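You operate a simulated robot arm through the tools that you are given. There is no shell and no other tool.

You run a simulated two-armed robot. Do the job below in one go: nothing can be reset, and whatever is moved stays where it is left.

Task
Take the pepper shaker on the top of the desk and put it away on the middle shelf of the narrow steel shelving. Then take the brown carton that says "305" from the top of the desk and put it on the cup tray of the white machine. Then put the red spare knob in the grey pail. Then put one of the white cartridges from the inside of the green parts bin on the small tray. Then put the brass tap two in the silver shallow pan. Then put the green tag on the cup tray of the white machine away on the top of the work table. Then press the down key three times. Then take the green cup and put it on the cup tray of the white machine. The order counts. Set down upright: pepper shaker, brown carton, green tag.

The check looks at the end state, three seconds after you hand in, the way a careful person would. Anything else that was tipped, shoved, dropped, spilled or broken makes it a failure.

Robot
Two 7-joint arms with two-finger parallel grippers on one trunk, on a base that moves. Base frame: it is fixed to the floor where the robot stands at the start and does not move with it; the origin is under the middle of the robot, x ahead of it, y to its left, z up. Lengths are in cm, angles in degrees, forces in N, time in s.
The left shoulder is at the start at [3.4, 10.1, 121.1], the right one opposite. With the tool pointing down near the work surface each hand reaches from about 20 to 52 cm from the robot's upright axis, wherever it stands, measured 20 degrees to its own side. Places, roughly: brass tap two [25, 150, 50]; brown carton [-175, 325, 100]; cup tray of the white machine (80x20 cm) [-258, 68, 76]; down key [-260, -80, 50]; green cup (9x7x6 cm) [-290, 200, 80]; green tag [-250, 50, 75]; grey pail (17x17x14 cm) [-100, -10, 90]; middle shelf of the narrow steel shelving [-690, 450, 90]; pepper shaker (5x5x9 cm) [-190, 330, 90]; red spare knob (5x5x3 cm) [-70, 210, 40]; shallow pan [-125, -25, 75]; small tray (15x11x2 cm) [-460, 310, 80]; top of the work table [-490, 310, 80]; white cartridge (5x5x15 cm) [-30, 200, 50]. Payload 2.4 kg a hand.
Tool frame (each hand has its own): the origin (TCP) lies between the finger pads and is the grasp point; the fingertips stand 2.4 cm ahead of it; z points along the fingers, y is the line along which they close. The gripper opens to 6.8 cm. The fingers are 1.7 cm wide and 1 cm thick; the gripper's body (4 by 7 cm) begins 4.1 cm behind the TCP.
Orientation is that of the tool frame in the base frame, as a unit quaternion [w, x, y, z]. With the fingers straight down and closing along the base's y, the tool's x points along the base's -x, its y along +y and its z along -z.

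Tools
- The arms move only by the tool servo_tool. It takes "left_plan", "right_plan" or both (then of equal length, played together; a hand with none holds still); each is a list of rows, each a list of 7 numbers: the shift along the tool's x, y, z in units of 20 mm (1.0 is 20 mm), then the turn, a rotation vector about the tool's x, y, z in units of 8 degrees (1.0 is 8 degrees), then the finger opening in cm, from 0 to 6.8. In form: [[dx, dy, dz, ax, ay, az, claw], ...]. A call has 1 to 20 rows; each row shifts and turns the commanded pose from where the row before left it, along the tool's axes as they then stand. A call with a number of a shift or a turn outside -1 to 1 is refused whole. Rows are played at 5 a second. More than 5 cm and 8.6 degrees between two rows, or a gripper value outside its range, and nothing of the call is played. Where a pose cannot be reached the arm comes as near as it can. A force on the tool above 40 N (or 10 N above the force at the start of the call, whichever is more), or a blocked arm, ends the call early, and 0.2 s more pass. The fingers move at their own pace (about 7.2 cm/s each) and stop on an object; they squeeze with about 41 N. The grip force told is the motor's: it shows also when the fingers shut on nothing. Time passes only in rows, and 0.2 s behind the last, so rows that do not move let the fingers close. The reply holds the time, the measured pose of the TCP, the force on the tool along the base axes, the opening and the grip force, in the units named above and with some noise, with the torque about the TCP (base axes, N m) and any sound that the robot's microphone picked up.
- Cameras (640 x 400 px; columns grow to the right, rows downward): "scene" is now at [11.45, 0.47, 136.56]; the picture's right is [0.05, -1.00, 0.00], its down [-0.61, -0.03, -0.79] and it looks along [0.79, 0.04, -0.61] (base axes); focal length 290 px, centre (320, 200). "left" rides on the left gripper at [8.4, -1.1, -7.5] in its tool frame; the picture's right is [0.13, 0.99, 0.00], its down [-0.60, 0.08, -0.79] and it looks along [-0.79, 0.10, 0.61] (tool axes); focal length 251 px, centre (320, 200). "right" rides on the right gripper at [8.4, 1.1, -7.5] in its tool frame; the picture's right is [-0.13, 0.99, 0.00], its down [-0.60, -0.08, -0.79] and it looks along [-0.79, -0.10, 0.61] (tool axes); focal length 251 px, centre (320, 200). There is no depth. A picture from a camera that has moved, and an enlarged one, comes with that camera's place and axes in the base frame and with its lens.
- camera(camera): a new picture of that camera. No time passes.
- raise_lower(by): moves the trunk up (or, below 0, down) by that many cm; the arms and the scene camera ride with it, the base frame stays. It gives what a move gives, with no picture.
- base_move(legs): drives the robot by 1 to 6 legs, each [ahead, left, turn to the left] in cm, cm and degrees, along the robot's own axes; the way and the turn of a leg run together, so that a leg with both is an arc; at most 150 cm and 180 degrees a leg. The arms and the cameras ride along, it lands a little off, and it stops where it bumps. It gives what a move gives.
- head_to(pan, tilt): turns the head with the scene camera to pan (to the left, within 86 degrees either way) and tilt (down, from -29 to 69), counted from straight ahead of the robot (the tilt from the chest, where the trunk bows). It gives what a move gives.
- zoom(camera, box): a new picture of the part [left, top, right, bottom] of that camera's present view, enlarged. No time passes.
- job_done(): hands the job in; it is judged then, once.

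Places have to be worked out from the pictures, the camera data and where the tool is seen. Open the grippers and draw the arms clear of the work before you hand the job in, unless the task says otherwise.

The tools are called as a command line: name --argument value ..., lists and objects as JSON in quotes. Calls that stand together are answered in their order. servo_tool: Moves the arms, as the interface text tells. Its arguments: {"type":"object","properties":{"left_plan":{"type":"array"},"right_plan":{"type":"array"}},"required":[]} The other tools are called the same way: raise_lower (by) moves the trunk up or down; base_move (legs) drives the base; head_to (pan, tilt) turns the head that bears the scene camera; camera (camera) takes a picture; zoom (camera, box) takes an enlarged picture of a part of a camera's view; job_done () hands the job in.

At the start:

```text
t: 0.0
left_ee_pos: [40.05, 20.9, 109.43]
left_tcp_rot: [0.0, 0.0, 1.0, 0.0]
left_wrist_force: [0.2, 0.0, 0.5]
left_moment: [0.01, 0.01, 0.02]
left_width: 6.77
left_gripper_force: 0.0
right_ee_pos: [34.16, -15.94, 118.05]
right_tcp_rot: [0.0, 0.001, 1.0, 0.0]
right_wrist_force: [0.5, 0.2, -0.5]
right_moment: [-0.01, -0.01, 0.01]
right_width: 6.8
right_gripper_force: 0.1
trunk travel left (down, up): [-42.5, 42.4]
robot x, y, heading: [0.18, -0.02, -0.2]
head pan, tilt (commanded): [2.7, 37.5]
```

scene: 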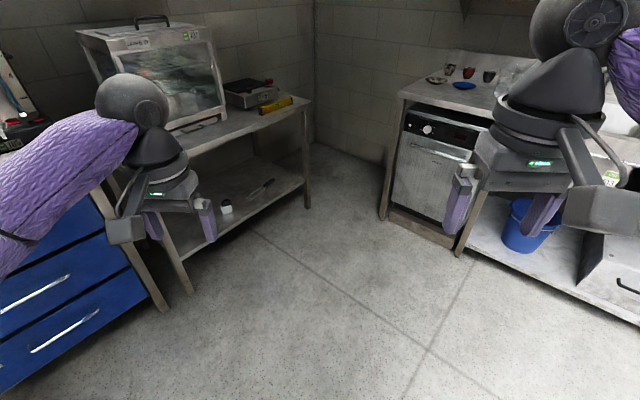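
right: 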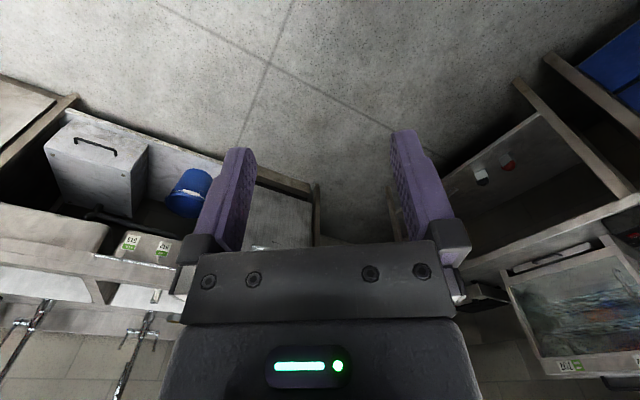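
left: 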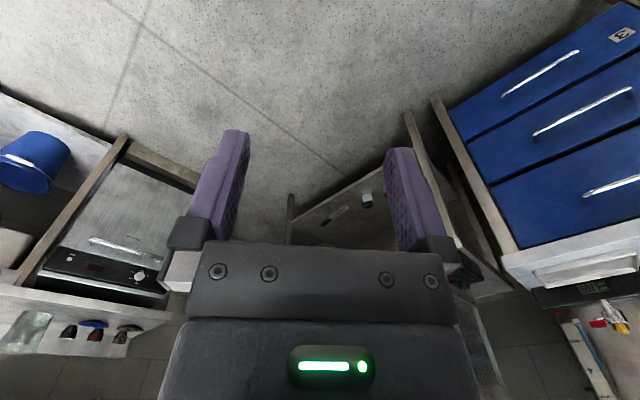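

The start pictures show the robot in a lab with a bench ahead; most of the job's places lie behind and to the left. I'll look around with the head first.

head_to --pan 80 --tilt 15

camera --camera "scene"

```text
t: 1.5
left_ee_pos: [40.07, 20.82, 109.36]
left_tcp_rot: [-0.001, 0.0, 1.0, -0.001]
left_wrist_force: [0.2, 0.2, -0.5]
left_moment: [0.02, 0.05, 0.0]
left_width: 6.82
left_gripper_force: 0.1
right_ee_pos: [34.15, -15.89, 118.03]
right_tcp_rot: [0.0, 0.001, 1.0, 0.001]
right_wrist_force: [0.2, 0.0, 0.5]
right_moment: [0.03, -0.01, 0.03]
right_width: 6.82
right_gripper_force: 0.0
trunk travel left (down, up): [-42.5, 42.4]
robot x, y, heading: [0.09, -0.09, -0.1]
head pan, tilt (commanded): [80.0, 15.0]
```

```text
taken
camera scene: at [4.43, 9.25, 140.15], right [0.98, -0.17, 0.0], down [-0.05, -0.26, -0.97], along [0.17, 0.95, -0.26], focal length 290 px, centre (320, 200)
```

scene: 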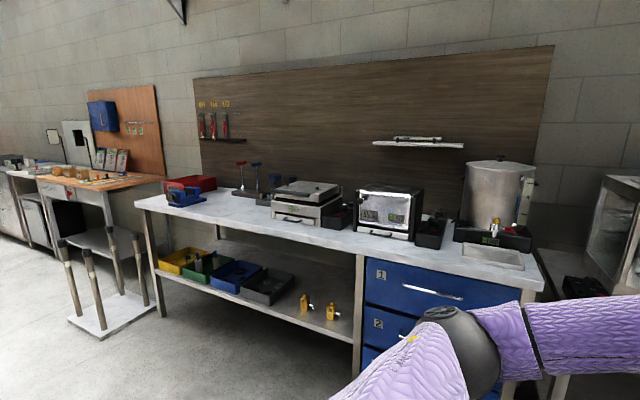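

I see a bench to the left with bins on its lower shelf and two brass taps. Next I turn the base to look at the rest of the room.

zoom --camera "scene" --box '[140, 220, 380, 370]'

base_move --legs '[[0, 0, 90]]'

camera --camera "scene"

```text
2.67 times, centred on (260, 295) of scene
camera zoom: at [4.43, 9.25, 140.15], right [0.98, -0.17, 0.0], down [-0.05, -0.26, -0.97], along [0.17, 0.95, -0.26], focal length 773 px, centre (480, -53)
```

zoom: 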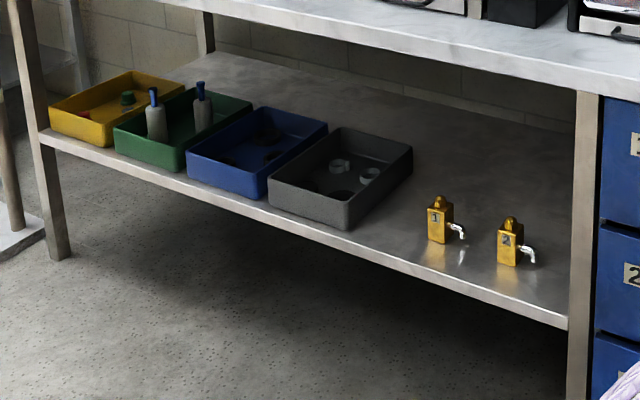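

```text
t: 5.8
left_ee_pos: [-21.71, 39.52, 109.4]
left_tcp_rot: [0.0, 0.715, -0.699, 0.0]
left_wrist_force: [-0.9, 1.4, -0.3]
left_moment: [0.04, 0.0, -0.01]
left_width: 6.79
left_gripper_force: 0.0
right_ee_pos: [15.24, 34.52, 118.06]
right_tcp_rot: [0.0, 0.714, -0.7, 0.0]
right_wrist_force: [0.2, 0.1, -0.3]
right_moment: [0.03, 0.01, -0.02]
right_width: 6.82
right_gripper_force: 0.0
trunk travel left (down, up): [-42.5, 42.4]
robot x, y, heading: [-0.11, -0.21, 91.2]
head pan, tilt (commanded): [80.0, 15.0]
```

```text
taken
camera scene: at [-9.34, 4.32, 140.15], right [0.15, 0.99, 0.0], down [0.26, -0.04, -0.97], along [-0.95, 0.15, -0.26], focal length 290 px, centre (320, 200)
```

scene: 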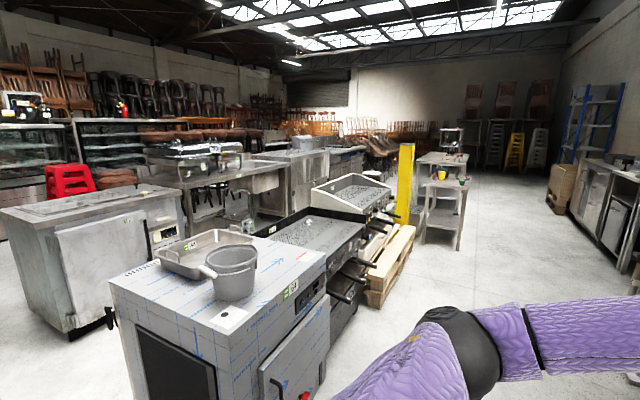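

Behind me stand the pail and pan on a steel unit and more equipment beyond. I zoom into parts of this view.

zoom --camera "scene" --box '[100, 220, 420, 400]'

zoom --camera "scene" --box '[380, 100, 640, 270]'

zoom --camera "scene" --box '[0, 120, 300, 320]'

zoom --camera "scene" --box '[280, 110, 480, 240]'

```text
2.00 times, centred on (260, 310) of scene
camera zoom: at [-9.34, 4.32, 140.15], right [0.15, 0.99, 0.0], down [0.26, -0.04, -0.97], along [-0.95, 0.15, -0.26], focal length 580 px, centre (440, -20)
```

zoom: 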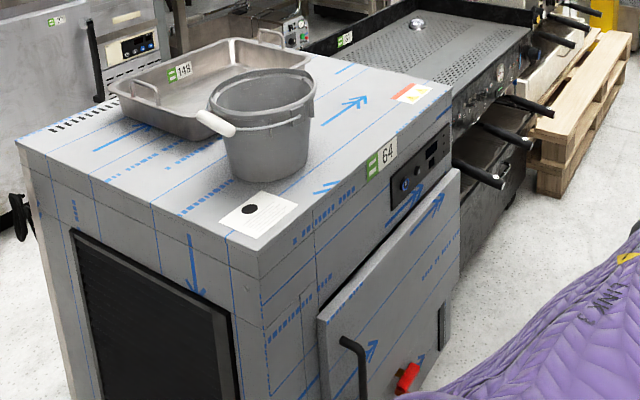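

```text
2.35 times, centred on (510, 185) of scene
camera zoom: at [-9.34, 4.32, 140.15], right [0.15, 0.99, 0.0], down [0.26, -0.04, -0.97], along [-0.95, 0.15, -0.26], focal length 682 px, centre (-127, 235)
```

zoom: 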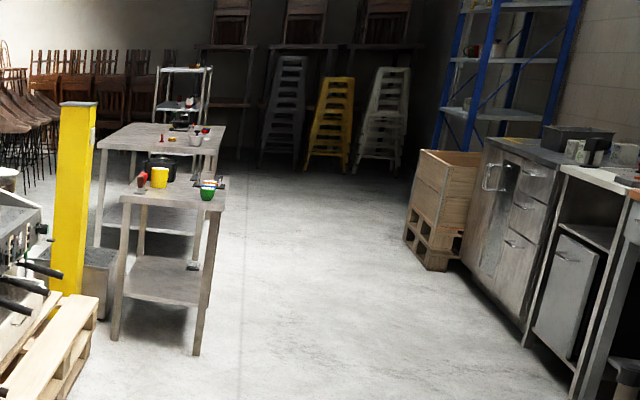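

```text
2.00 times, centred on (150, 220) of scene
camera zoom: at [-9.34, 4.32, 140.15], right [0.15, 0.99, 0.0], down [0.26, -0.04, -0.97], along [-0.95, 0.15, -0.26], focal length 580 px, centre (660, 160)
```

zoom: 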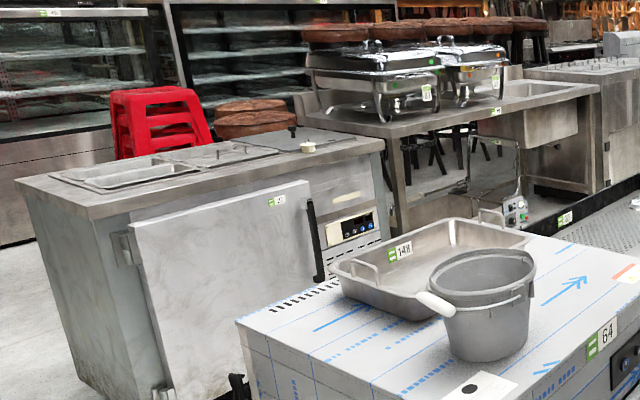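

```text
3.08 times, centred on (380, 175) of scene
camera zoom: at [-9.34, 4.32, 140.15], right [0.15, 0.99, 0.0], down [0.26, -0.04, -0.97], along [-0.95, 0.15, -0.26], focal length 892 px, centre (135, 277)
```

zoom: 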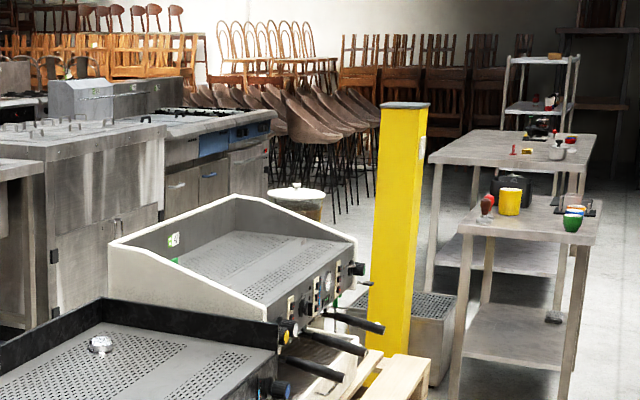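

The white espresso-type machine, two steel tables with cups, and the far narrow shelving are visible. I turn further to face the back of the room and look around.

base_move --legs '[[0, 0, 50]]'

head_to --pan 0 --tilt 15

camera --camera "scene"

```text
t: 8.5
left_ee_pos: [-44.46, 8.01, 109.39]
left_tcp_rot: [-0.001, 0.946, -0.324, 0.0]
left_wrist_force: [0.4, 0.2, -0.6]
left_moment: [0.01, 0.01, 0.0]
left_width: 6.77
left_gripper_force: 0.1
right_ee_pos: [-17.13, 33.54, 118.02]
right_tcp_rot: [0.0, 0.945, -0.326, 0.0]
right_wrist_force: [0.8, 0.2, 0.1]
right_moment: [0.04, 0.0, -0.01]
right_width: 6.79
right_gripper_force: 0.2
trunk travel left (down, up): [-42.5, 42.4]
robot x, y, heading: [0.07, -0.02, 141.9]
head pan, tilt (commanded): [80.0, 15.0]
```

```text
t: 10.0
left_ee_pos: [-44.43, 7.91, 109.34]
left_tcp_rot: [0.0, 0.946, -0.324, 0.001]
left_wrist_force: [-0.2, 0.4, 0.2]
left_moment: [-0.02, 0.03, 0.0]
left_width: 6.82
left_gripper_force: 0.1
right_ee_pos: [-17.17, 33.46, 118.07]
right_tcp_rot: [-0.001, 0.946, -0.325, 0.0]
right_wrist_force: [0.4, 0.0, 0.3]
right_moment: [-0.03, 0.04, -0.01]
right_width: 6.78
right_gripper_force: 0.1
trunk travel left (down, up): [-42.5, 42.4]
robot x, y, heading: [-0.08, -0.14, 142.0]
head pan, tilt (commanded): [0.0, 15.0]
```

```text
taken
camera scene: at [-9.65, 7.52, 140.15], right [0.61, 0.79, 0.0], down [0.2, -0.16, -0.97], along [-0.76, 0.59, -0.26], focal length 290 px, centre (320, 200)
```

scene: 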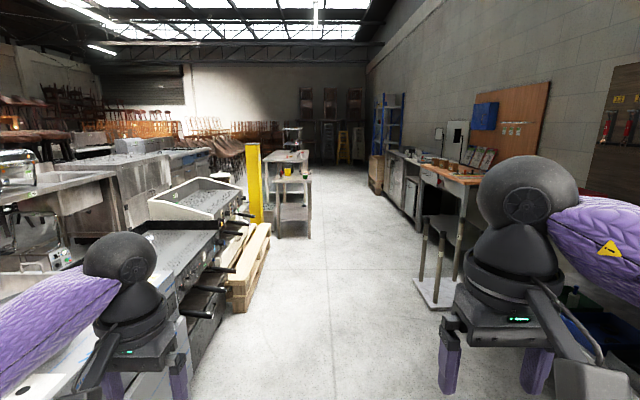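

The aisle between the machines and the wall is open. I zoom on the desk on the right and on the far end.

zoom --camera "scene" --box '[360, 80, 560, 205]'

zoom --camera "scene" --box '[230, 110, 390, 210]'

zoom --camera "scene" --box '[100, 150, 300, 275]'

```text
3.20 times, centred on (460, 142) of scene
camera zoom: at [-9.65, 7.52, 140.15], right [0.61, 0.79, 0.0], down [0.2, -0.16, -0.97], along [-0.76, 0.59, -0.26], focal length 927 px, centre (-128, 384)
```

zoom: 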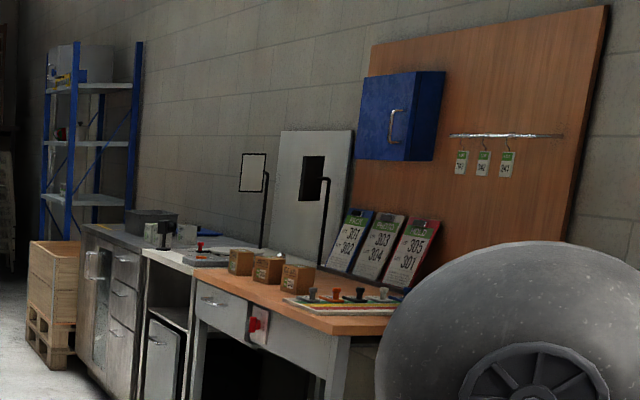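

```text
4.00 times, centred on (310, 160) of scene
camera zoom: at [-9.65, 7.52, 140.15], right [0.61, 0.79, 0.0], down [0.2, -0.16, -0.97], along [-0.76, 0.59, -0.26], focal length 1159 px, centre (360, 360)
```

zoom: 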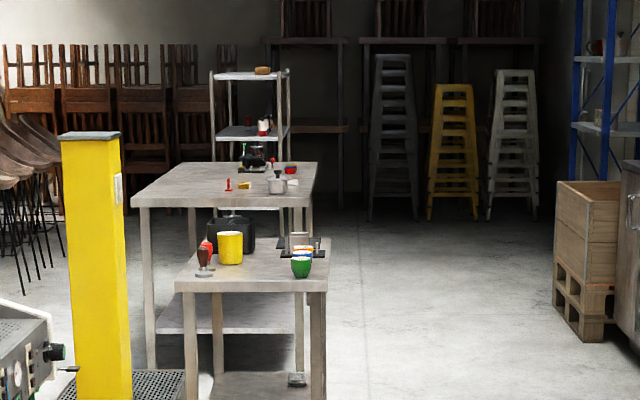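

```text
3.20 times, centred on (200, 212) of scene
camera zoom: at [-9.65, 7.52, 140.15], right [0.61, 0.79, 0.0], down [0.2, -0.16, -0.97], along [-0.76, 0.59, -0.26], focal length 927 px, centre (704, 160)
```

zoom: 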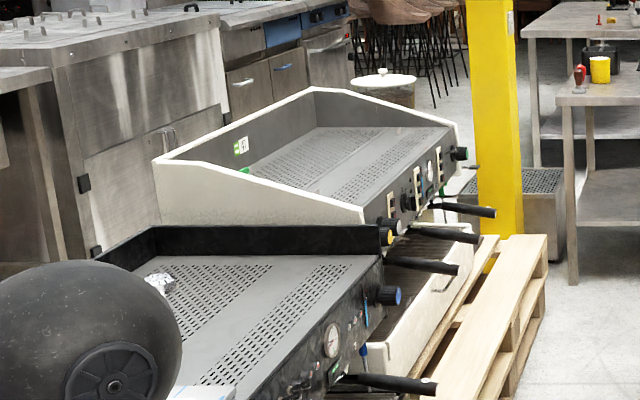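

I work out that the aisle runs along a heading of about 145°, with the desk on the right side around 330 cm along it. I drive up the aisle with the arms as they are, staying in its middle.

base_move --legs '[[0, 0, 3], [130, -25, 0], [130, -20, 0]]'

head_to --pan -60 --tilt 25

camera --camera "scene"

head_to --pan 0 --tilt 20

camera --camera "scene"

head_to --pan 75 --tilt 25

camera --camera "scene"

```text
t: 23.2
left_ee_pos: [-233.51, 187.67, 109.54]
left_tcp_rot: [0.0, 0.957, -0.291, 0.001]
left_wrist_force: [0.7, 0.5, -0.6]
left_moment: [0.01, 0.02, -0.02]
left_width: 6.79
left_gripper_force: 0.1
right_ee_pos: [-208.01, 215.06, 118.05]
right_tcp_rot: [0.001, 0.956, -0.292, 0.0]
right_wrist_force: [0.9, 0.0, 0.2]
right_moment: [0.04, -0.02, -0.01]
right_width: 6.79
right_gripper_force: 0.2
trunk travel left (down, up): [-42.5, 42.4]
robot x, y, heading: [-188.77, 182.75, 146.0]
head pan, tilt (commanded): [0.0, 15.0]
```

```text
t: 24.5
left_ee_pos: [-233.47, 187.77, 109.49]
left_tcp_rot: [-0.001, 0.956, -0.292, 0.0]
left_wrist_force: [0.1, -0.4, -0.2]
left_moment: [0.01, 0.0, 0.01]
left_width: 6.79
left_gripper_force: 0.2
right_ee_pos: [-207.96, 215.01, 117.91]
right_tcp_rot: [0.0, 0.956, -0.292, 0.0]
right_wrist_force: [-0.5, -0.3, 0.7]
right_moment: [0.01, 0.01, 0.01]
right_width: 6.8
right_gripper_force: 0.1
trunk travel left (down, up): [-42.5, 42.4]
robot x, y, heading: [-188.55, 182.26, 146.3]
head pan, tilt (commanded): [-60.0, 25.0]
```

```text
taken
camera scene: at [-190.33, 193.6, 138.53], right [1.0, -0.07, 0.0], down [-0.03, -0.42, -0.91], along [0.06, 0.9, -0.42], focal length 290 px, centre (320, 200)
```

scene: 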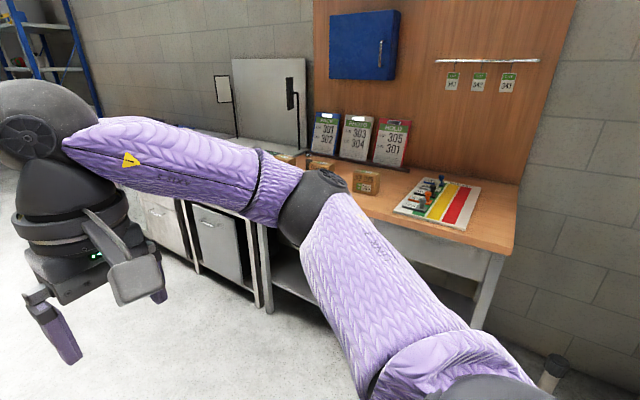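

```text
t: 25.8
left_ee_pos: [-233.44, 187.73, 109.43]
left_tcp_rot: [-0.001, 0.956, -0.292, 0.0]
left_wrist_force: [0.0, 0.4, -0.4]
left_moment: [0.0, 0.02, -0.01]
left_width: 6.81
left_gripper_force: 0.1
right_ee_pos: [-208.07, 215.02, 118.11]
right_tcp_rot: [0.0, 0.956, -0.293, 0.0]
right_wrist_force: [-0.3, -0.8, 0.5]
right_moment: [0.0, -0.01, 0.01]
right_width: 6.81
right_gripper_force: 0.1
trunk travel left (down, up): [-42.5, 42.4]
robot x, y, heading: [-188.29, 182.61, 146.0]
head pan, tilt (commanded): [0.0, 20.0]
```

```text
taken
camera scene: at [-198.68, 189.62, 139.33], right [0.56, 0.83, 0.0], down [0.28, -0.19, -0.94], along [-0.78, 0.53, -0.34], focal length 290 px, centre (320, 200)
```

scene: 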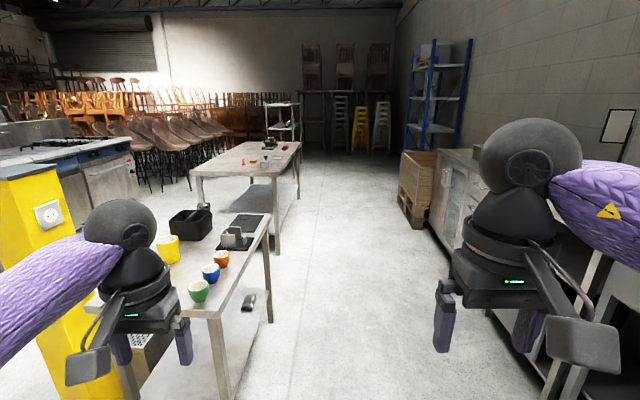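

```text
t: 27.3
left_ee_pos: [-233.49, 187.85, 109.44]
left_tcp_rot: [0.0, 0.956, -0.292, 0.0]
left_wrist_force: [0.4, -0.5, -0.5]
left_moment: [-0.01, 0.0, 0.0]
left_width: 6.81
left_gripper_force: 0.0
right_ee_pos: [-207.97, 215.01, 118.0]
right_tcp_rot: [0.0, 0.956, -0.292, 0.0]
right_wrist_force: [-0.1, 0.3, 0.0]
right_moment: [0.03, 0.03, 0.0]
right_width: 6.79
right_gripper_force: 0.1
trunk travel left (down, up): [-42.5, 42.4]
robot x, y, heading: [-188.53, 182.64, 146.1]
head pan, tilt (commanded): [75.0, 25.0]
```

```text
taken
camera scene: at [-197.91, 178.36, 138.53], right [-0.66, 0.75, 0.0], down [0.32, 0.28, -0.91], along [-0.68, -0.59, -0.42], focal length 290 px, centre (320, 200)
```

scene: 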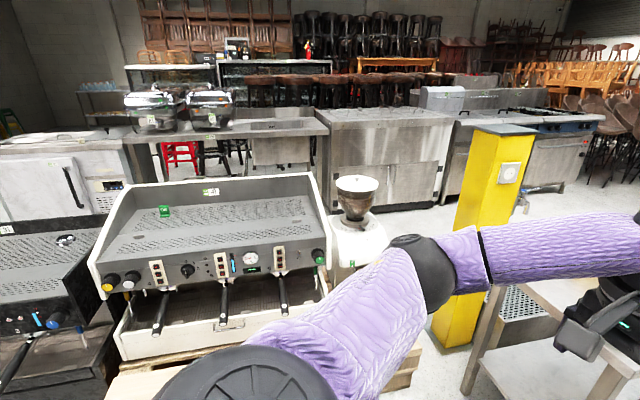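

The views show the desk's front edge about 100 cm to my right, the cup table ahead-left, and the white espresso machine with the green tag behind-left. I drive further along and turn to face the desk.

base_move --legs '[[76, -28, 0], [0, 0, -91]]'

head_to --pan 0 --tilt 30

camera --camera "scene"

```text
t: 35.5
left_ee_pos: [-229.51, 293.25, 109.45]
left_tcp_rot: [0.0, -0.458, 0.889, 0.0]
left_wrist_force: [0.5, -0.7, -0.3]
left_moment: [0.01, -0.06, 0.04]
left_width: 6.79
left_gripper_force: 0.0
right_ee_pos: [-202.89, 267.18, 118.01]
right_tcp_rot: [0.0, -0.457, 0.89, 0.0]
right_wrist_force: [-0.1, -0.4, 0.1]
right_moment: [-0.03, 0.0, 0.03]
right_width: 6.78
right_gripper_force: 0.1
trunk travel left (down, up): [-42.5, 42.4]
robot x, y, heading: [-235.65, 248.79, 54.7]
head pan, tilt (commanded): [75.0, 25.0]
```

```text
t: 36.9
left_ee_pos: [-229.43, 293.39, 109.4]
left_tcp_rot: [0.0, -0.458, 0.889, 0.0]
left_wrist_force: [-0.8, -0.1, 0.1]
left_moment: [0.02, -0.01, 0.01]
left_width: 6.81
left_gripper_force: 0.1
right_ee_pos: [-202.99, 267.16, 118.1]
right_tcp_rot: [0.0, -0.458, 0.889, 0.0]
right_wrist_force: [-0.8, -0.3, -0.3]
right_moment: [0.01, 0.01, -0.01]
right_width: 6.82
right_gripper_force: 0.0
trunk travel left (down, up): [-42.5, 42.4]
robot x, y, heading: [-235.16, 248.44, 54.7]
head pan, tilt (commanded): [0.0, 30.0]
```

```text
taken
camera scene: at [-228.84, 258.32, 137.73], right [0.81, -0.58, 0.0], down [-0.29, -0.41, -0.87], along [0.5, 0.71, -0.5], focal length 290 px, centre (320, 200)
```

scene: 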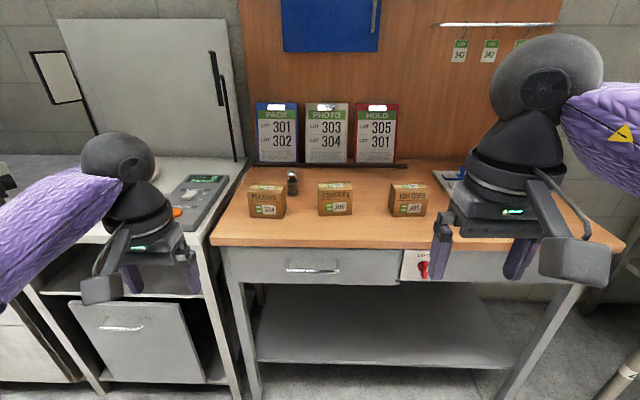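

zoom --camera "scene" --box '[210, 90, 450, 240]'

zoom --camera "scene" --box '[220, 165, 440, 275]'

```text
2.67 times, centred on (330, 165) of scene
camera zoom: at [-228.84, 258.32, 137.73], right [0.81, -0.58, 0.0], down [-0.29, -0.41, -0.87], along [0.5, 0.71, -0.5], focal length 773 px, centre (293, 293)
```

zoom: 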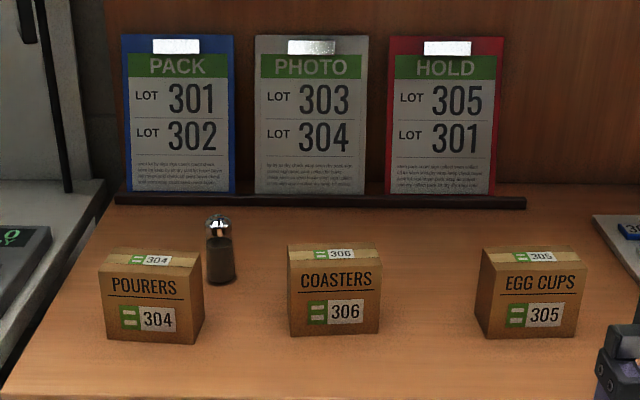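

```text
2.91 times, centred on (330, 220) of scene
camera zoom: at [-228.84, 258.32, 137.73], right [0.81, -0.58, 0.0], down [-0.29, -0.41, -0.87], along [0.5, 0.71, -0.5], focal length 843 px, centre (291, 142)
```

zoom: 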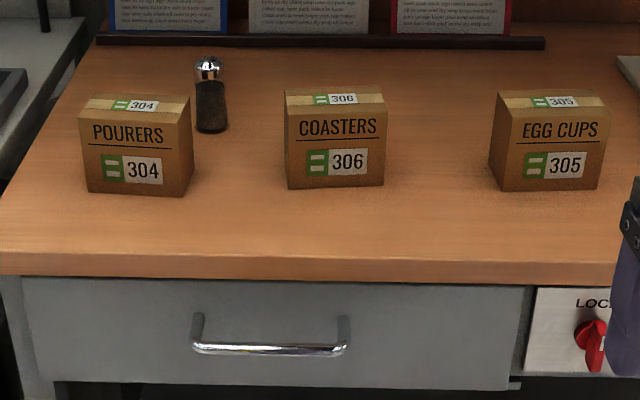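

The desk top is at about z = 90, and the shaker stands near (-186, 335), right behind carton 304. Before approaching I look down to see how large my base is.

head_to --pan 0 --tilt 69

camera --camera "scene"

camera --camera "left"

camera --camera "right"

```text
t: 38.0
left_ee_pos: [-229.47, 293.41, 109.43]
left_tcp_rot: [0.0, -0.458, 0.889, 0.001]
left_wrist_force: [-1.0, 0.1, 0.2]
left_moment: [0.02, 0.01, 0.0]
left_width: 6.79
left_gripper_force: 0.1
right_ee_pos: [-202.93, 267.12, 117.96]
right_tcp_rot: [0.0, -0.458, 0.889, 0.0]
right_wrist_force: [-0.3, 0.4, -0.7]
right_moment: [0.02, -0.03, 0.0]
right_width: 6.8
right_gripper_force: 0.1
trunk travel left (down, up): [-42.5, 42.4]
robot x, y, heading: [-235.9, 248.85, 54.6]
head pan, tilt (commanded): [0.0, 68.8]
```

```text
taken
camera scene: at [-230.84, 255.51, 132.59], right [0.81, -0.58, 0.0], down [-0.54, -0.76, -0.36], along [0.21, 0.3, -0.93], focal length 290 px, centre (320, 200)
```

scene: 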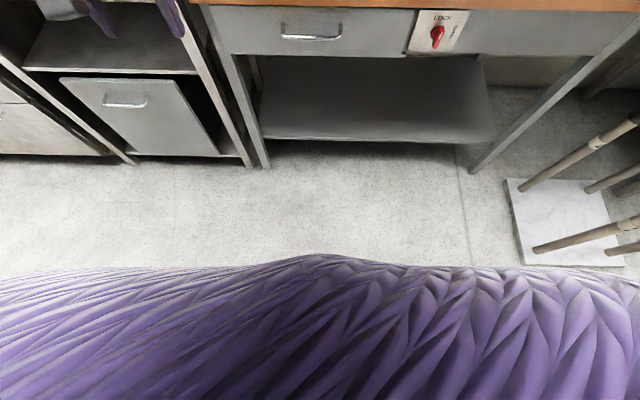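

```text
taken
camera left: at [-233.51, 285.89, 116.9], right [-0.88, 0.47, 0.0], down [0.29, 0.54, 0.79], along [0.37, 0.7, -0.61], focal length 251 px, centre (320, 200)
```

left: 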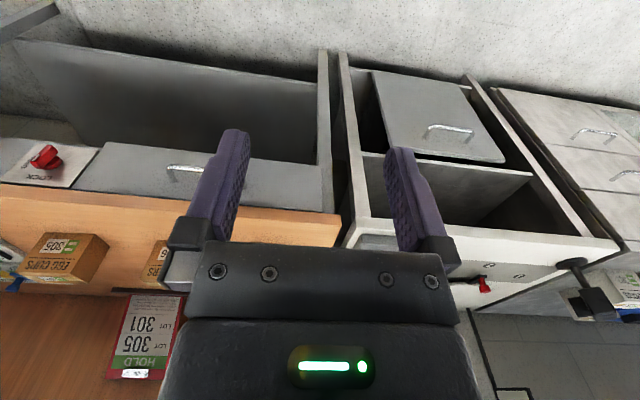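

```text
taken
camera right: at [-208.77, 260.93, 125.46], right [-0.73, 0.68, 0.0], down [0.42, 0.45, 0.79], along [0.54, 0.58, -0.61], focal length 251 px, centre (320, 200)
```

right: 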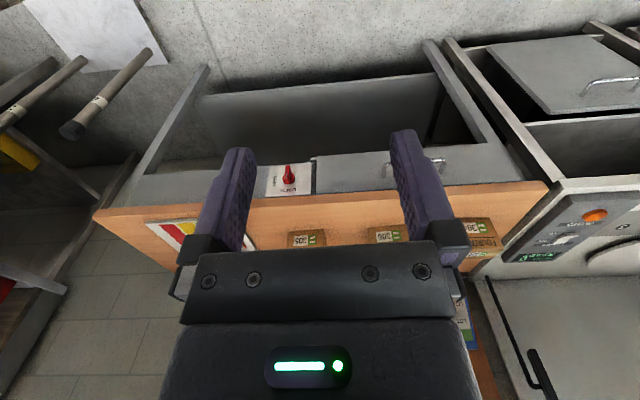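

My chest hides the base, so it extends at most about 30 cm ahead. The desk knee space is open, so I edge in toward the desk, hands passing well above the cartons.

base_move --legs '[[32, -8, 0]]'

head_to --pan 0 --tilt 45

camera --camera "scene"

camera --camera "left"

```text
t: 40.2
left_ee_pos: [-204.1, 315.01, 109.26]
left_tcp_rot: [0.0, -0.458, 0.889, -0.001]
left_wrist_force: [-0.2, 0.0, -0.6]
left_moment: [0.03, -0.01, 0.01]
left_width: 6.8
left_gripper_force: 0.0
right_ee_pos: [-177.63, 288.82, 117.96]
right_tcp_rot: [-0.001, -0.457, 0.89, -0.001]
right_wrist_force: [0.4, -0.2, 0.5]
right_moment: [0.02, -0.01, 0.01]
right_width: 6.81
right_gripper_force: 0.1
trunk travel left (down, up): [-42.5, 42.4]
robot x, y, heading: [-210.31, 270.56, 54.5]
head pan, tilt (commanded): [0.0, 68.8]
```

```text
t: 41.1
left_ee_pos: [-204.2, 315.05, 109.37]
left_tcp_rot: [-0.001, -0.457, 0.889, 0.0]
left_wrist_force: [0.5, -1.2, 0.3]
left_moment: [0.0, 0.0, 0.03]
left_width: 6.8
left_gripper_force: 0.0
right_ee_pos: [-177.69, 288.79, 118.0]
right_tcp_rot: [0.001, -0.457, 0.889, 0.0]
right_wrist_force: [0.4, 0.4, 0.4]
right_moment: [0.03, 0.0, 0.0]
right_width: 6.79
right_gripper_force: 0.0
trunk travel left (down, up): [-42.5, 42.4]
robot x, y, heading: [-210.46, 270.14, 54.5]
head pan, tilt (commanded): [0.0, 45.0]
```

```text
taken
camera scene: at [-204.07, 279.25, 135.46], right [0.81, -0.58, 0.0], down [-0.41, -0.58, -0.71], along [0.41, 0.57, -0.71], focal length 290 px, centre (320, 200)
```

scene: 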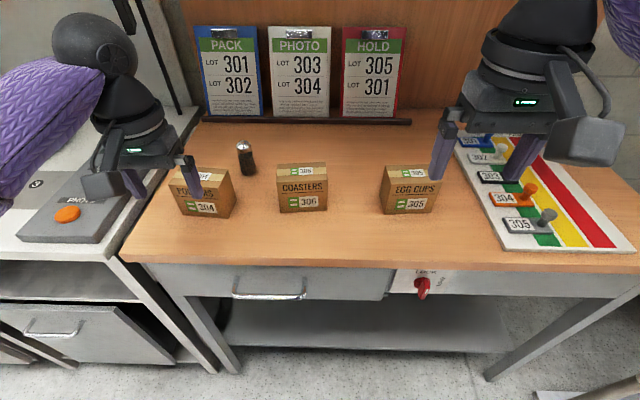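

```text
taken
camera left: at [-208.19, 307.57, 116.9], right [-0.88, 0.47, 0.0], down [0.29, 0.54, 0.79], along [0.37, 0.7, -0.61], focal length 251 px, centre (320, 200)
```

left: 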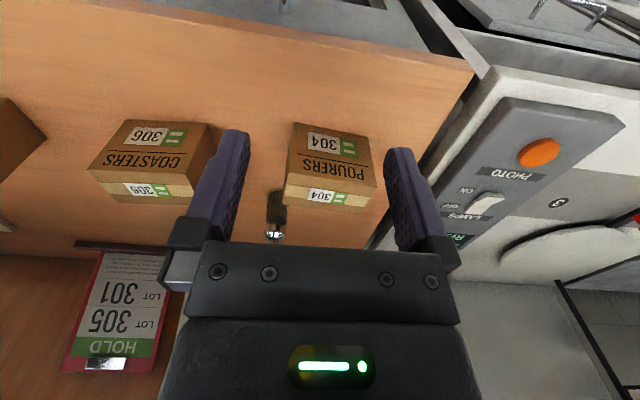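

The shaker's base comes out at (-186.1, 334.8) from three views, so the desk top at z≈89.7 holds. I edge 13 cm nearer.

base_move --legs '[[13, 0, 0]]'

camera --camera "scene"

camera --camera "left"

```text
t: 42.3
left_ee_pos: [-196.5, 325.65, 109.46]
left_tcp_rot: [-0.001, -0.458, 0.889, -0.001]
left_wrist_force: [0.2, 0.0, 0.2]
left_moment: [-0.01, 0.0, -0.01]
left_width: 6.81
left_gripper_force: 0.0
right_ee_pos: [-169.98, 299.49, 118.06]
right_tcp_rot: [0.0, -0.457, 0.889, 0.0]
right_wrist_force: [-0.7, -0.5, -1.0]
right_moment: [0.01, 0.0, 0.0]
right_width: 6.77
right_gripper_force: 0.0
trunk travel left (down, up): [-42.5, 42.4]
robot x, y, heading: [-202.83, 280.92, 54.5]
head pan, tilt (commanded): [0.0, 45.0]
```

```text
taken
camera scene: at [-196.44, 289.94, 135.46], right [0.81, -0.58, 0.0], down [-0.41, -0.58, -0.71], along [0.41, 0.57, -0.71], focal length 290 px, centre (320, 200)
```

scene: 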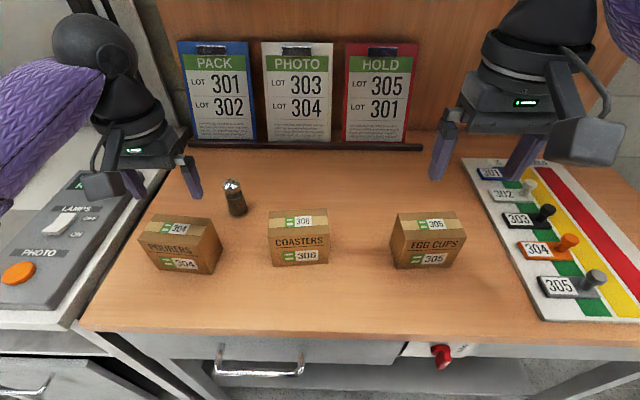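

```text
taken
camera left: at [-200.59, 318.24, 116.88], right [-0.88, 0.47, 0.0], down [0.29, 0.54, 0.79], along [0.37, 0.7, -0.61], focal length 251 px, centre (320, 200)
```

left: 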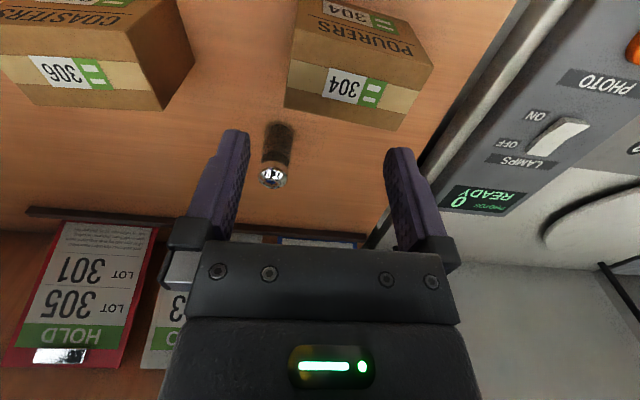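

No bump; the shaker is at (-186.2, 334.8), about 56 cm from my axis. I move the left hand out above it at the present height to see whether it reaches vertically.

servo_tool --left_plan '[[-0.7, -0.14, 0, 0, 0, 0, 6.8], [-0.7, -0.14, 0, 0, 0, 0, 6.8], [-0.7, -0.14, 0, 0, 0, 0, 6.8], [-0.7, -0.14, 0, 0, 0, 0, 6.8], [-0.7, -0.14, 0, 0, 0, 0, 6.8], [-0.7, -0.14, 0, 0, 0, 0, 6.8], [-0.7, -0.14, 0, 0, 0, 0, 6.8], [-0.7, -0.14, 0, 0, 0, 0, 6.8], [-0.7, -0.14, 0, 0, 0, 0, 6.8], [-0.45, -0.14, 0, 0, 0, 0, 6.8], [0, 0, 0, 0, 0, 0, 6.8]]'

camera --camera "left"

camera --camera "scene"

```text
t: 44.7
left_ee_pos: [-189.87, 332.17, 109.32]
left_tcp_rot: [0.0, -0.458, 0.889, 0.0]
left_wrist_force: [-0.3, 0.3, -0.1]
left_moment: [0.01, 0.02, -0.01]
left_width: 6.77
left_gripper_force: 0.1
left hand out of reach, approached as far as the arm can: row 7, 8, 9, 10
right_ee_pos: [-170.22, 299.36, 118.11]
right_tcp_rot: [0.0, -0.457, 0.889, 0.0]
right_wrist_force: [1.3, 0.5, -0.6]
right_moment: [-0.03, 0.03, 0.01]
right_width: 6.79
right_gripper_force: 0.0
trunk travel left (down, up): [-42.5, 42.4]
robot x, y, heading: [-202.54, 280.68, 54.4]
head pan, tilt (commanded): [0.0, 45.0]
```

```text
taken
camera left: at [-193.88, 324.68, 116.83], right [-0.88, 0.47, 0.0], down [0.29, 0.54, 0.79], along [0.37, 0.7, -0.61], focal length 251 px, centre (320, 200)
```

left: 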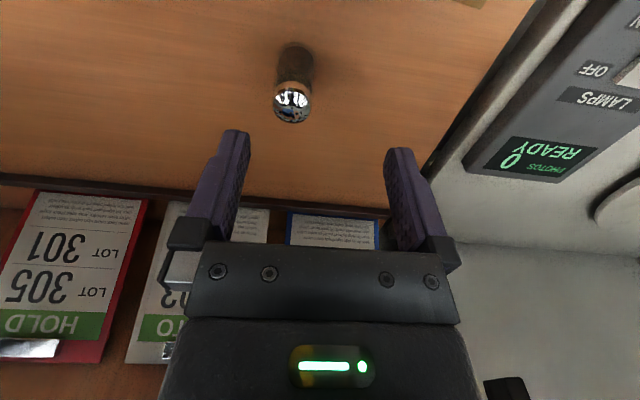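

```text
taken
camera scene: at [-196.49, 289.87, 135.47], right [0.81, -0.58, 0.0], down [-0.41, -0.58, -0.71], along [0.41, 0.58, -0.71], focal length 290 px, centre (320, 200)
```

scene: 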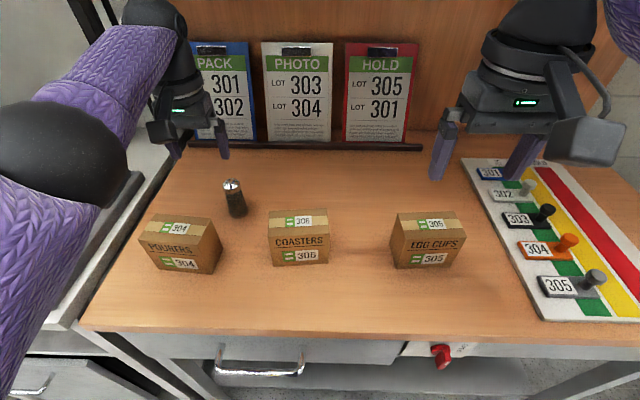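

Vertically the hand stops about 4 cm short. I drive 5 cm closer and measure again.

base_move --legs '[[5, 0, 0]]'

camera --camera "left"

camera --camera "scene"

```text
t: 45.7
left_ee_pos: [-186.91, 336.26, 109.38]
left_tcp_rot: [-0.001, -0.458, 0.889, -0.001]
left_wrist_force: [-0.2, 1.1, 0.3]
left_moment: [-0.01, -0.03, 0.01]
left_width: 6.81
left_gripper_force: 0.0
right_ee_pos: [-167.12, 303.57, 118.09]
right_tcp_rot: [-0.001, -0.458, 0.889, 0.0]
right_wrist_force: [-0.5, 1.2, -0.2]
right_moment: [-0.01, 0.03, 0.02]
right_width: 6.81
right_gripper_force: 0.2
trunk travel left (down, up): [-42.5, 42.4]
robot x, y, heading: [-199.68, 285.12, 54.6]
head pan, tilt (commanded): [0.0, 45.0]
```

```text
taken
camera left: at [-190.96, 328.81, 116.79], right [-0.88, 0.47, 0.0], down [0.29, 0.54, 0.79], along [0.37, 0.7, -0.61], focal length 251 px, centre (320, 200)
```

left: 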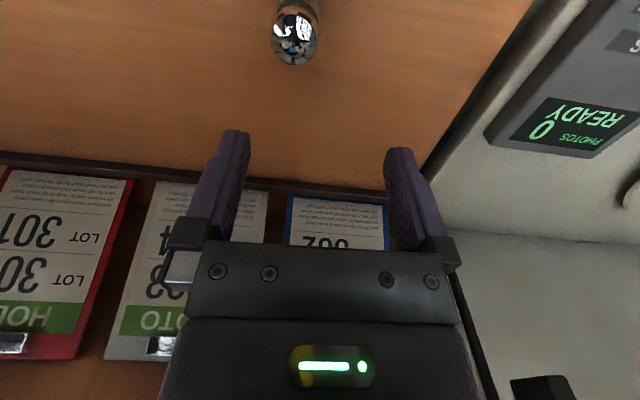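

```text
taken
camera scene: at [-193.54, 294.0, 135.45], right [0.81, -0.58, 0.0], down [-0.41, -0.58, -0.71], along [0.41, 0.57, -0.71], focal length 290 px, centre (320, 200)
```

scene: 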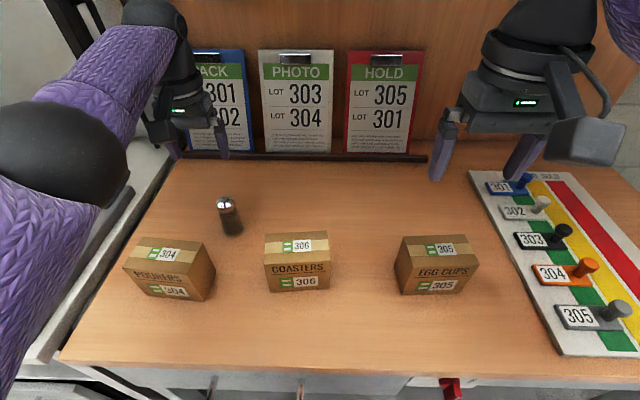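

The hand now sits within 1.7 cm of the shaker's axis. I correct it sideways and go down part way, then look again.

servo_tool --left_plan '[[0.2, -0.36, 0, 0, 0, 0, 6.8], [0.2, -0.36, 0, 0, 0, 0, 6.8], [0, 0, 0.8, 0, 0, 0, 6.8], [0, 0, 0.8, 0, 0, 0, 6.8], [0, 0, 0.8, 0, 0, 0, 6.8], [0, 0, 0.6, 0, 0, 0, 6.8], [0, 0, 0, 0, 0, 0, 6.8]]'

camera --camera "left"

zoom --camera "scene" --box '[120, 100, 320, 300]'

```text
t: 47.3
left_ee_pos: [-186.32, 334.65, 103.44]
left_tcp_rot: [0.001, -0.458, 0.889, 0.0]
left_wrist_force: [0.4, 0.6, -0.4]
left_moment: [0.02, 0.02, 0.01]
left_width: 6.81
left_gripper_force: 0.0
right_ee_pos: [-167.19, 303.52, 118.11]
right_tcp_rot: [0.0, -0.457, 0.889, 0.0]
right_wrist_force: [-0.3, 0.4, -0.6]
right_moment: [-0.02, 0.02, -0.02]
right_width: 6.78
right_gripper_force: 0.0
trunk travel left (down, up): [-42.5, 42.4]
robot x, y, heading: [-200.18, 285.28, 54.0]
head pan, tilt (commanded): [0.0, 45.0]
```

```text
taken
camera left: at [-190.31, 327.25, 110.87], right [-0.88, 0.47, 0.0], down [0.29, 0.54, 0.79], along [0.37, 0.7, -0.61], focal length 251 px, centre (320, 200)
```

left: 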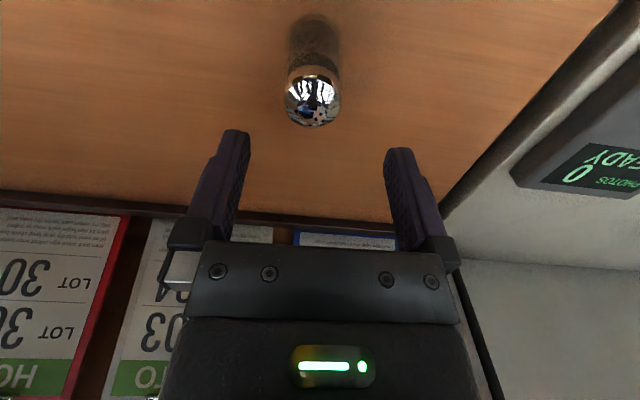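

```text
2.00 times, centred on (220, 200) of scene
camera zoom: at [-193.61, 293.92, 135.47], right [0.81, -0.58, 0.0], down [-0.41, -0.58, -0.71], along [0.41, 0.58, -0.71], focal length 580 px, centre (520, 200)
```

zoom: 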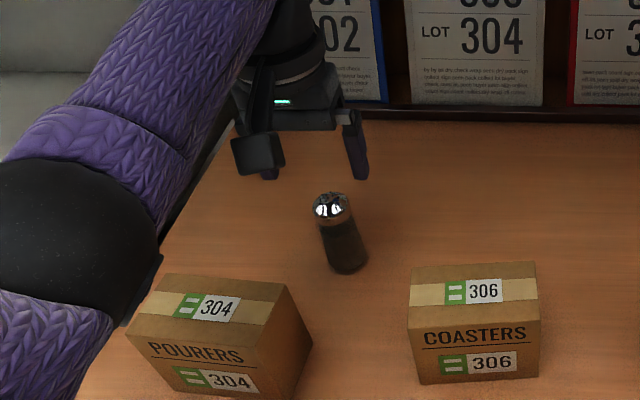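

The hand is centred on the shaker to within a few millimetres. I go down to z≈95.5 and close the fingers.

servo_tool --left_plan '[[0, 0, 0.8, 0, 0, 0, 6.8], [0, 0, 0.8, 0, 0, 0, 6.8], [0, 0, 0.8, 0, 0, 0, 6.8], [0, 0, 0.8, 0, 0, 0, 6.8], [0, 0, 0.75, 0, 0, 0, 6.8], [0, 0, 0, 0, 0, 0, 6.8]]'

camera --camera "left"

zoom --camera "scene" --box '[120, 100, 320, 300]'

```text
t: 48.7
left_ee_pos: [-186.15, 334.76, 95.54]
left_tcp_rot: [0.0, -0.459, 0.888, 0.0]
left_wrist_force: [0.0, -0.4, 1.1]
left_moment: [0.0, 0.01, -0.01]
left_width: 6.8
left_gripper_force: 0.1
right_ee_pos: [-167.13, 303.41, 118.05]
right_tcp_rot: [0.001, -0.457, 0.89, 0.0]
right_wrist_force: [0.3, -0.2, -0.2]
right_moment: [0.02, -0.01, -0.02]
right_width: 6.76
right_gripper_force: 0.0
trunk travel left (down, up): [-42.5, 42.4]
robot x, y, heading: [-199.78, 285.27, 54.5]
head pan, tilt (commanded): [0.0, 45.0]
```

```text
taken
camera left: at [-190.31, 327.33, 102.97], right [-0.88, 0.47, 0.0], down [0.29, 0.54, 0.79], along [0.37, 0.7, -0.61], focal length 251 px, centre (320, 200)
```

left: 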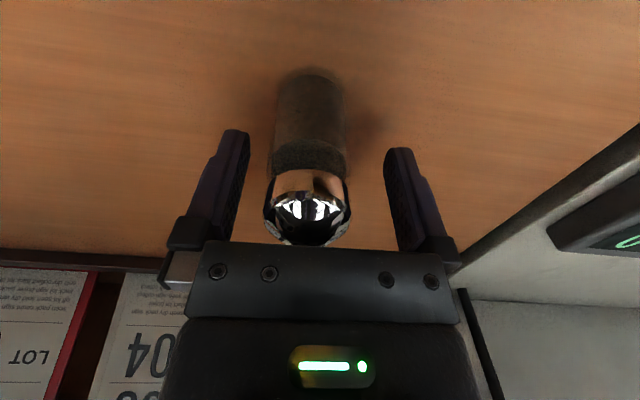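

```text
2.00 times, centred on (220, 200) of scene
camera zoom: at [-193.61, 293.92, 135.47], right [0.81, -0.58, 0.0], down [-0.41, -0.58, -0.71], along [0.41, 0.58, -0.71], focal length 580 px, centre (520, 200)
```

zoom: 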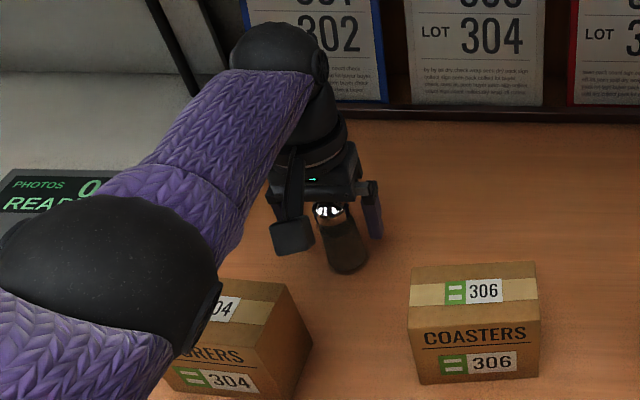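

The shaker stands between the pads, nothing touched. I close the gripper.

servo_tool --left_plan '[[0, 0, 0, 0, 0, 0, 4.5], [0, 0, 0, 0, 0, 0, 3.0], [0, 0, 0, 0, 0, 0, 2.0], [0, 0, 0, 0, 0, 0, 2.0], [0, 0, 0, 0, 0, 0, 2.0]]'

camera --camera "left"

```text
t: 49.9
left_ee_pos: [-186.32, 334.8, 95.54]
left_tcp_rot: [0.0, -0.458, 0.889, 0.0]
left_wrist_force: [0.3, 0.0, -0.1]
left_moment: [0.0, 0.0, 0.01]
left_width: 3.73
left_gripper_force: 40.8
right_ee_pos: [-167.13, 303.43, 118.03]
right_tcp_rot: [0.0, -0.457, 0.89, 0.0]
right_wrist_force: [0.7, 0.1, 0.2]
right_moment: [0.01, -0.03, -0.03]
right_width: 6.79
right_gripper_force: 0.0
trunk travel left (down, up): [-42.5, 42.4]
robot x, y, heading: [-199.73, 285.01, 54.4]
head pan, tilt (commanded): [0.0, 45.0]
```

```text
taken
camera left: at [-190.3, 327.33, 102.99], right [-0.88, 0.47, 0.0], down [0.29, 0.54, 0.79], along [0.37, 0.7, -0.61], focal length 251 px, centre (320, 200)
```

left: 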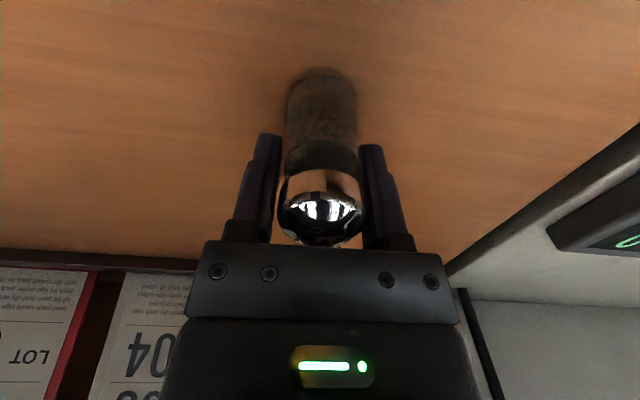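

The grip holds at 3.7 cm. I lift straight up 14 cm and draw the hand back a bit.

servo_tool --left_plan '[[0, 0, -0.5, 0, 0, 0, 2.0], [0, 0, -0.8, 0, 0, 0, 2.0], [0, 0, -0.9, 0, 0, 0, 2.0], [0, 0, -0.9, 0, 0, 0, 2.0], [0, 0, -0.9, 0, 0, 0, 2.0], [0, 0, -0.9, 0, 0, 0, 2.0], [0, 0, -0.9, 0, 0, 0, 2.0], [0, 0, -0.9, 0, 0, 0, 2.0], [0, 0, -0.9, 0, 0, 0, 2.0], [0.8, 0, 0, 0, 0, 0, 2.0], [0.8, 0, 0, 0, 0, 0, 2.0], [0.8, 0, 0, 0, 0, 0, 2.0], [0.8, 0, 0, 0, 0, 0, 2.0], [0.8, 0, 0, 0, 0, 0, 2.0], [0, 0, 0, 0, 0, 0, 2.0]]'

camera --camera "scene"

camera --camera "left"

```text
t: 53.1
left_ee_pos: [-190.94, 328.19, 110.73]
left_tcp_rot: [-0.001, -0.459, 0.889, -0.001]
left_wrist_force: [-0.8, -0.6, -0.8]
left_moment: [0.05, 0.0, -0.04]
left_width: 3.74
left_gripper_force: 40.9
right_ee_pos: [-167.23, 303.49, 118.09]
right_tcp_rot: [0.0, -0.457, 0.889, 0.0]
right_wrist_force: [0.3, -1.0, 0.5]
right_moment: [-0.01, 0.0, -0.06]
right_width: 6.76
right_gripper_force: 0.0
trunk travel left (down, up): [-42.5, 42.4]
robot x, y, heading: [-199.95, 285.14, 54.8]
head pan, tilt (commanded): [0.0, 45.0]
```

```text
taken
camera scene: at [-193.61, 293.93, 135.46], right [0.81, -0.58, 0.0], down [-0.41, -0.58, -0.71], along [0.41, 0.58, -0.71], focal length 290 px, centre (320, 200)
```

scene: 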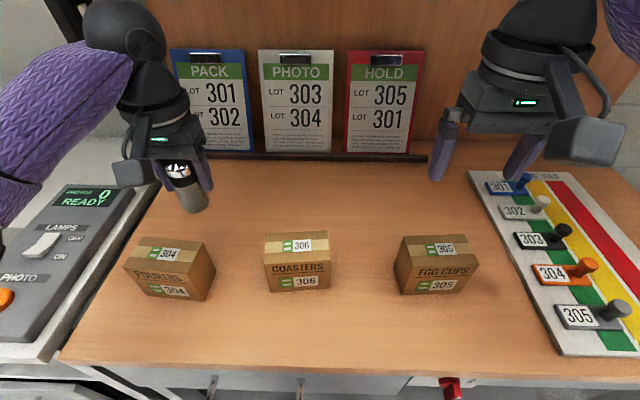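

```text
taken
camera left: at [-194.99, 320.72, 118.1], right [-0.88, 0.47, 0.0], down [0.29, 0.54, 0.79], along [0.37, 0.7, -0.61], focal length 251 px, centre (320, 200)
```

left: 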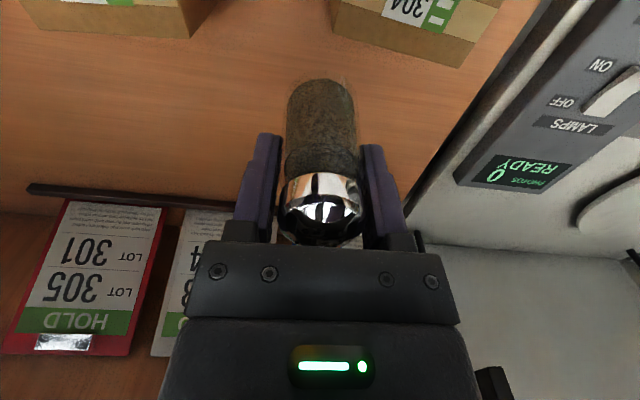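

Shaker held upright with the cartons undisturbed. I back away from the desk, turn to face down the aisle, and look.

base_move --legs '[[-58, 0, 0], [0, 0, 91], [120, 0, 0]]'

head_to --pan 15 --tilt 20

camera --camera "scene"

```text
t: 66.0
left_ee_pos: [-377.73, 314.58, 110.67]
left_tcp_rot: [0.0, 0.954, -0.301, 0.0]
left_wrist_force: [-0.3, 0.4, -1.1]
left_moment: [0.04, 0.0, 0.01]
left_width: 3.72
left_gripper_force: 40.8
right_ee_pos: [-353.25, 338.6, 117.92]
right_tcp_rot: [0.0, 0.953, -0.302, -0.001]
right_wrist_force: [0.0, -0.7, 0.0]
right_moment: [0.02, 0.0, 0.06]
right_width: 6.81
right_gripper_force: 0.1
trunk travel left (down, up): [-42.5, 42.4]
robot x, y, heading: [-334.51, 305.99, 145.1]
head pan, tilt (commanded): [0.0, 45.0]
```

```text
t: 66.9
left_ee_pos: [-377.61, 314.67, 110.58]
left_tcp_rot: [0.001, 0.954, -0.301, 0.0]
left_wrist_force: [0.3, -0.6, -0.8]
left_moment: [0.04, 0.01, -0.01]
left_width: 3.74
left_gripper_force: 40.8
right_ee_pos: [-353.23, 338.52, 118.08]
right_tcp_rot: [0.001, 0.954, -0.301, -0.001]
right_wrist_force: [-0.5, -0.4, -0.5]
right_moment: [0.0, -0.02, -0.02]
right_width: 6.81
right_gripper_force: 0.1
trunk travel left (down, up): [-42.5, 42.4]
robot x, y, heading: [-334.48, 305.89, 144.9]
head pan, tilt (commanded): [15.0, 20.0]
```

```text
taken
camera scene: at [-345.5, 310.8, 139.32], right [0.34, 0.94, 0.0], down [0.32, -0.12, -0.94], along [-0.88, 0.32, -0.34], focal length 290 px, centre (320, 200)
```

scene: 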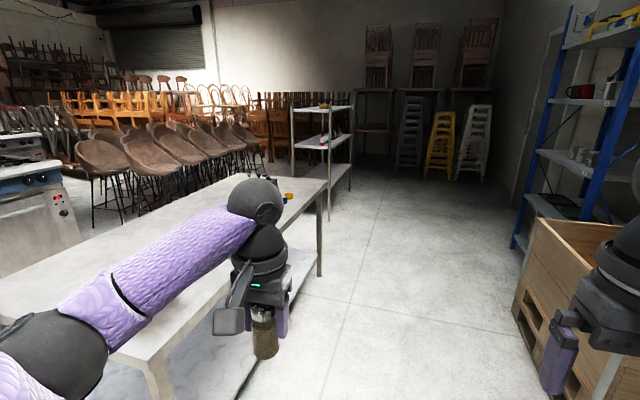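

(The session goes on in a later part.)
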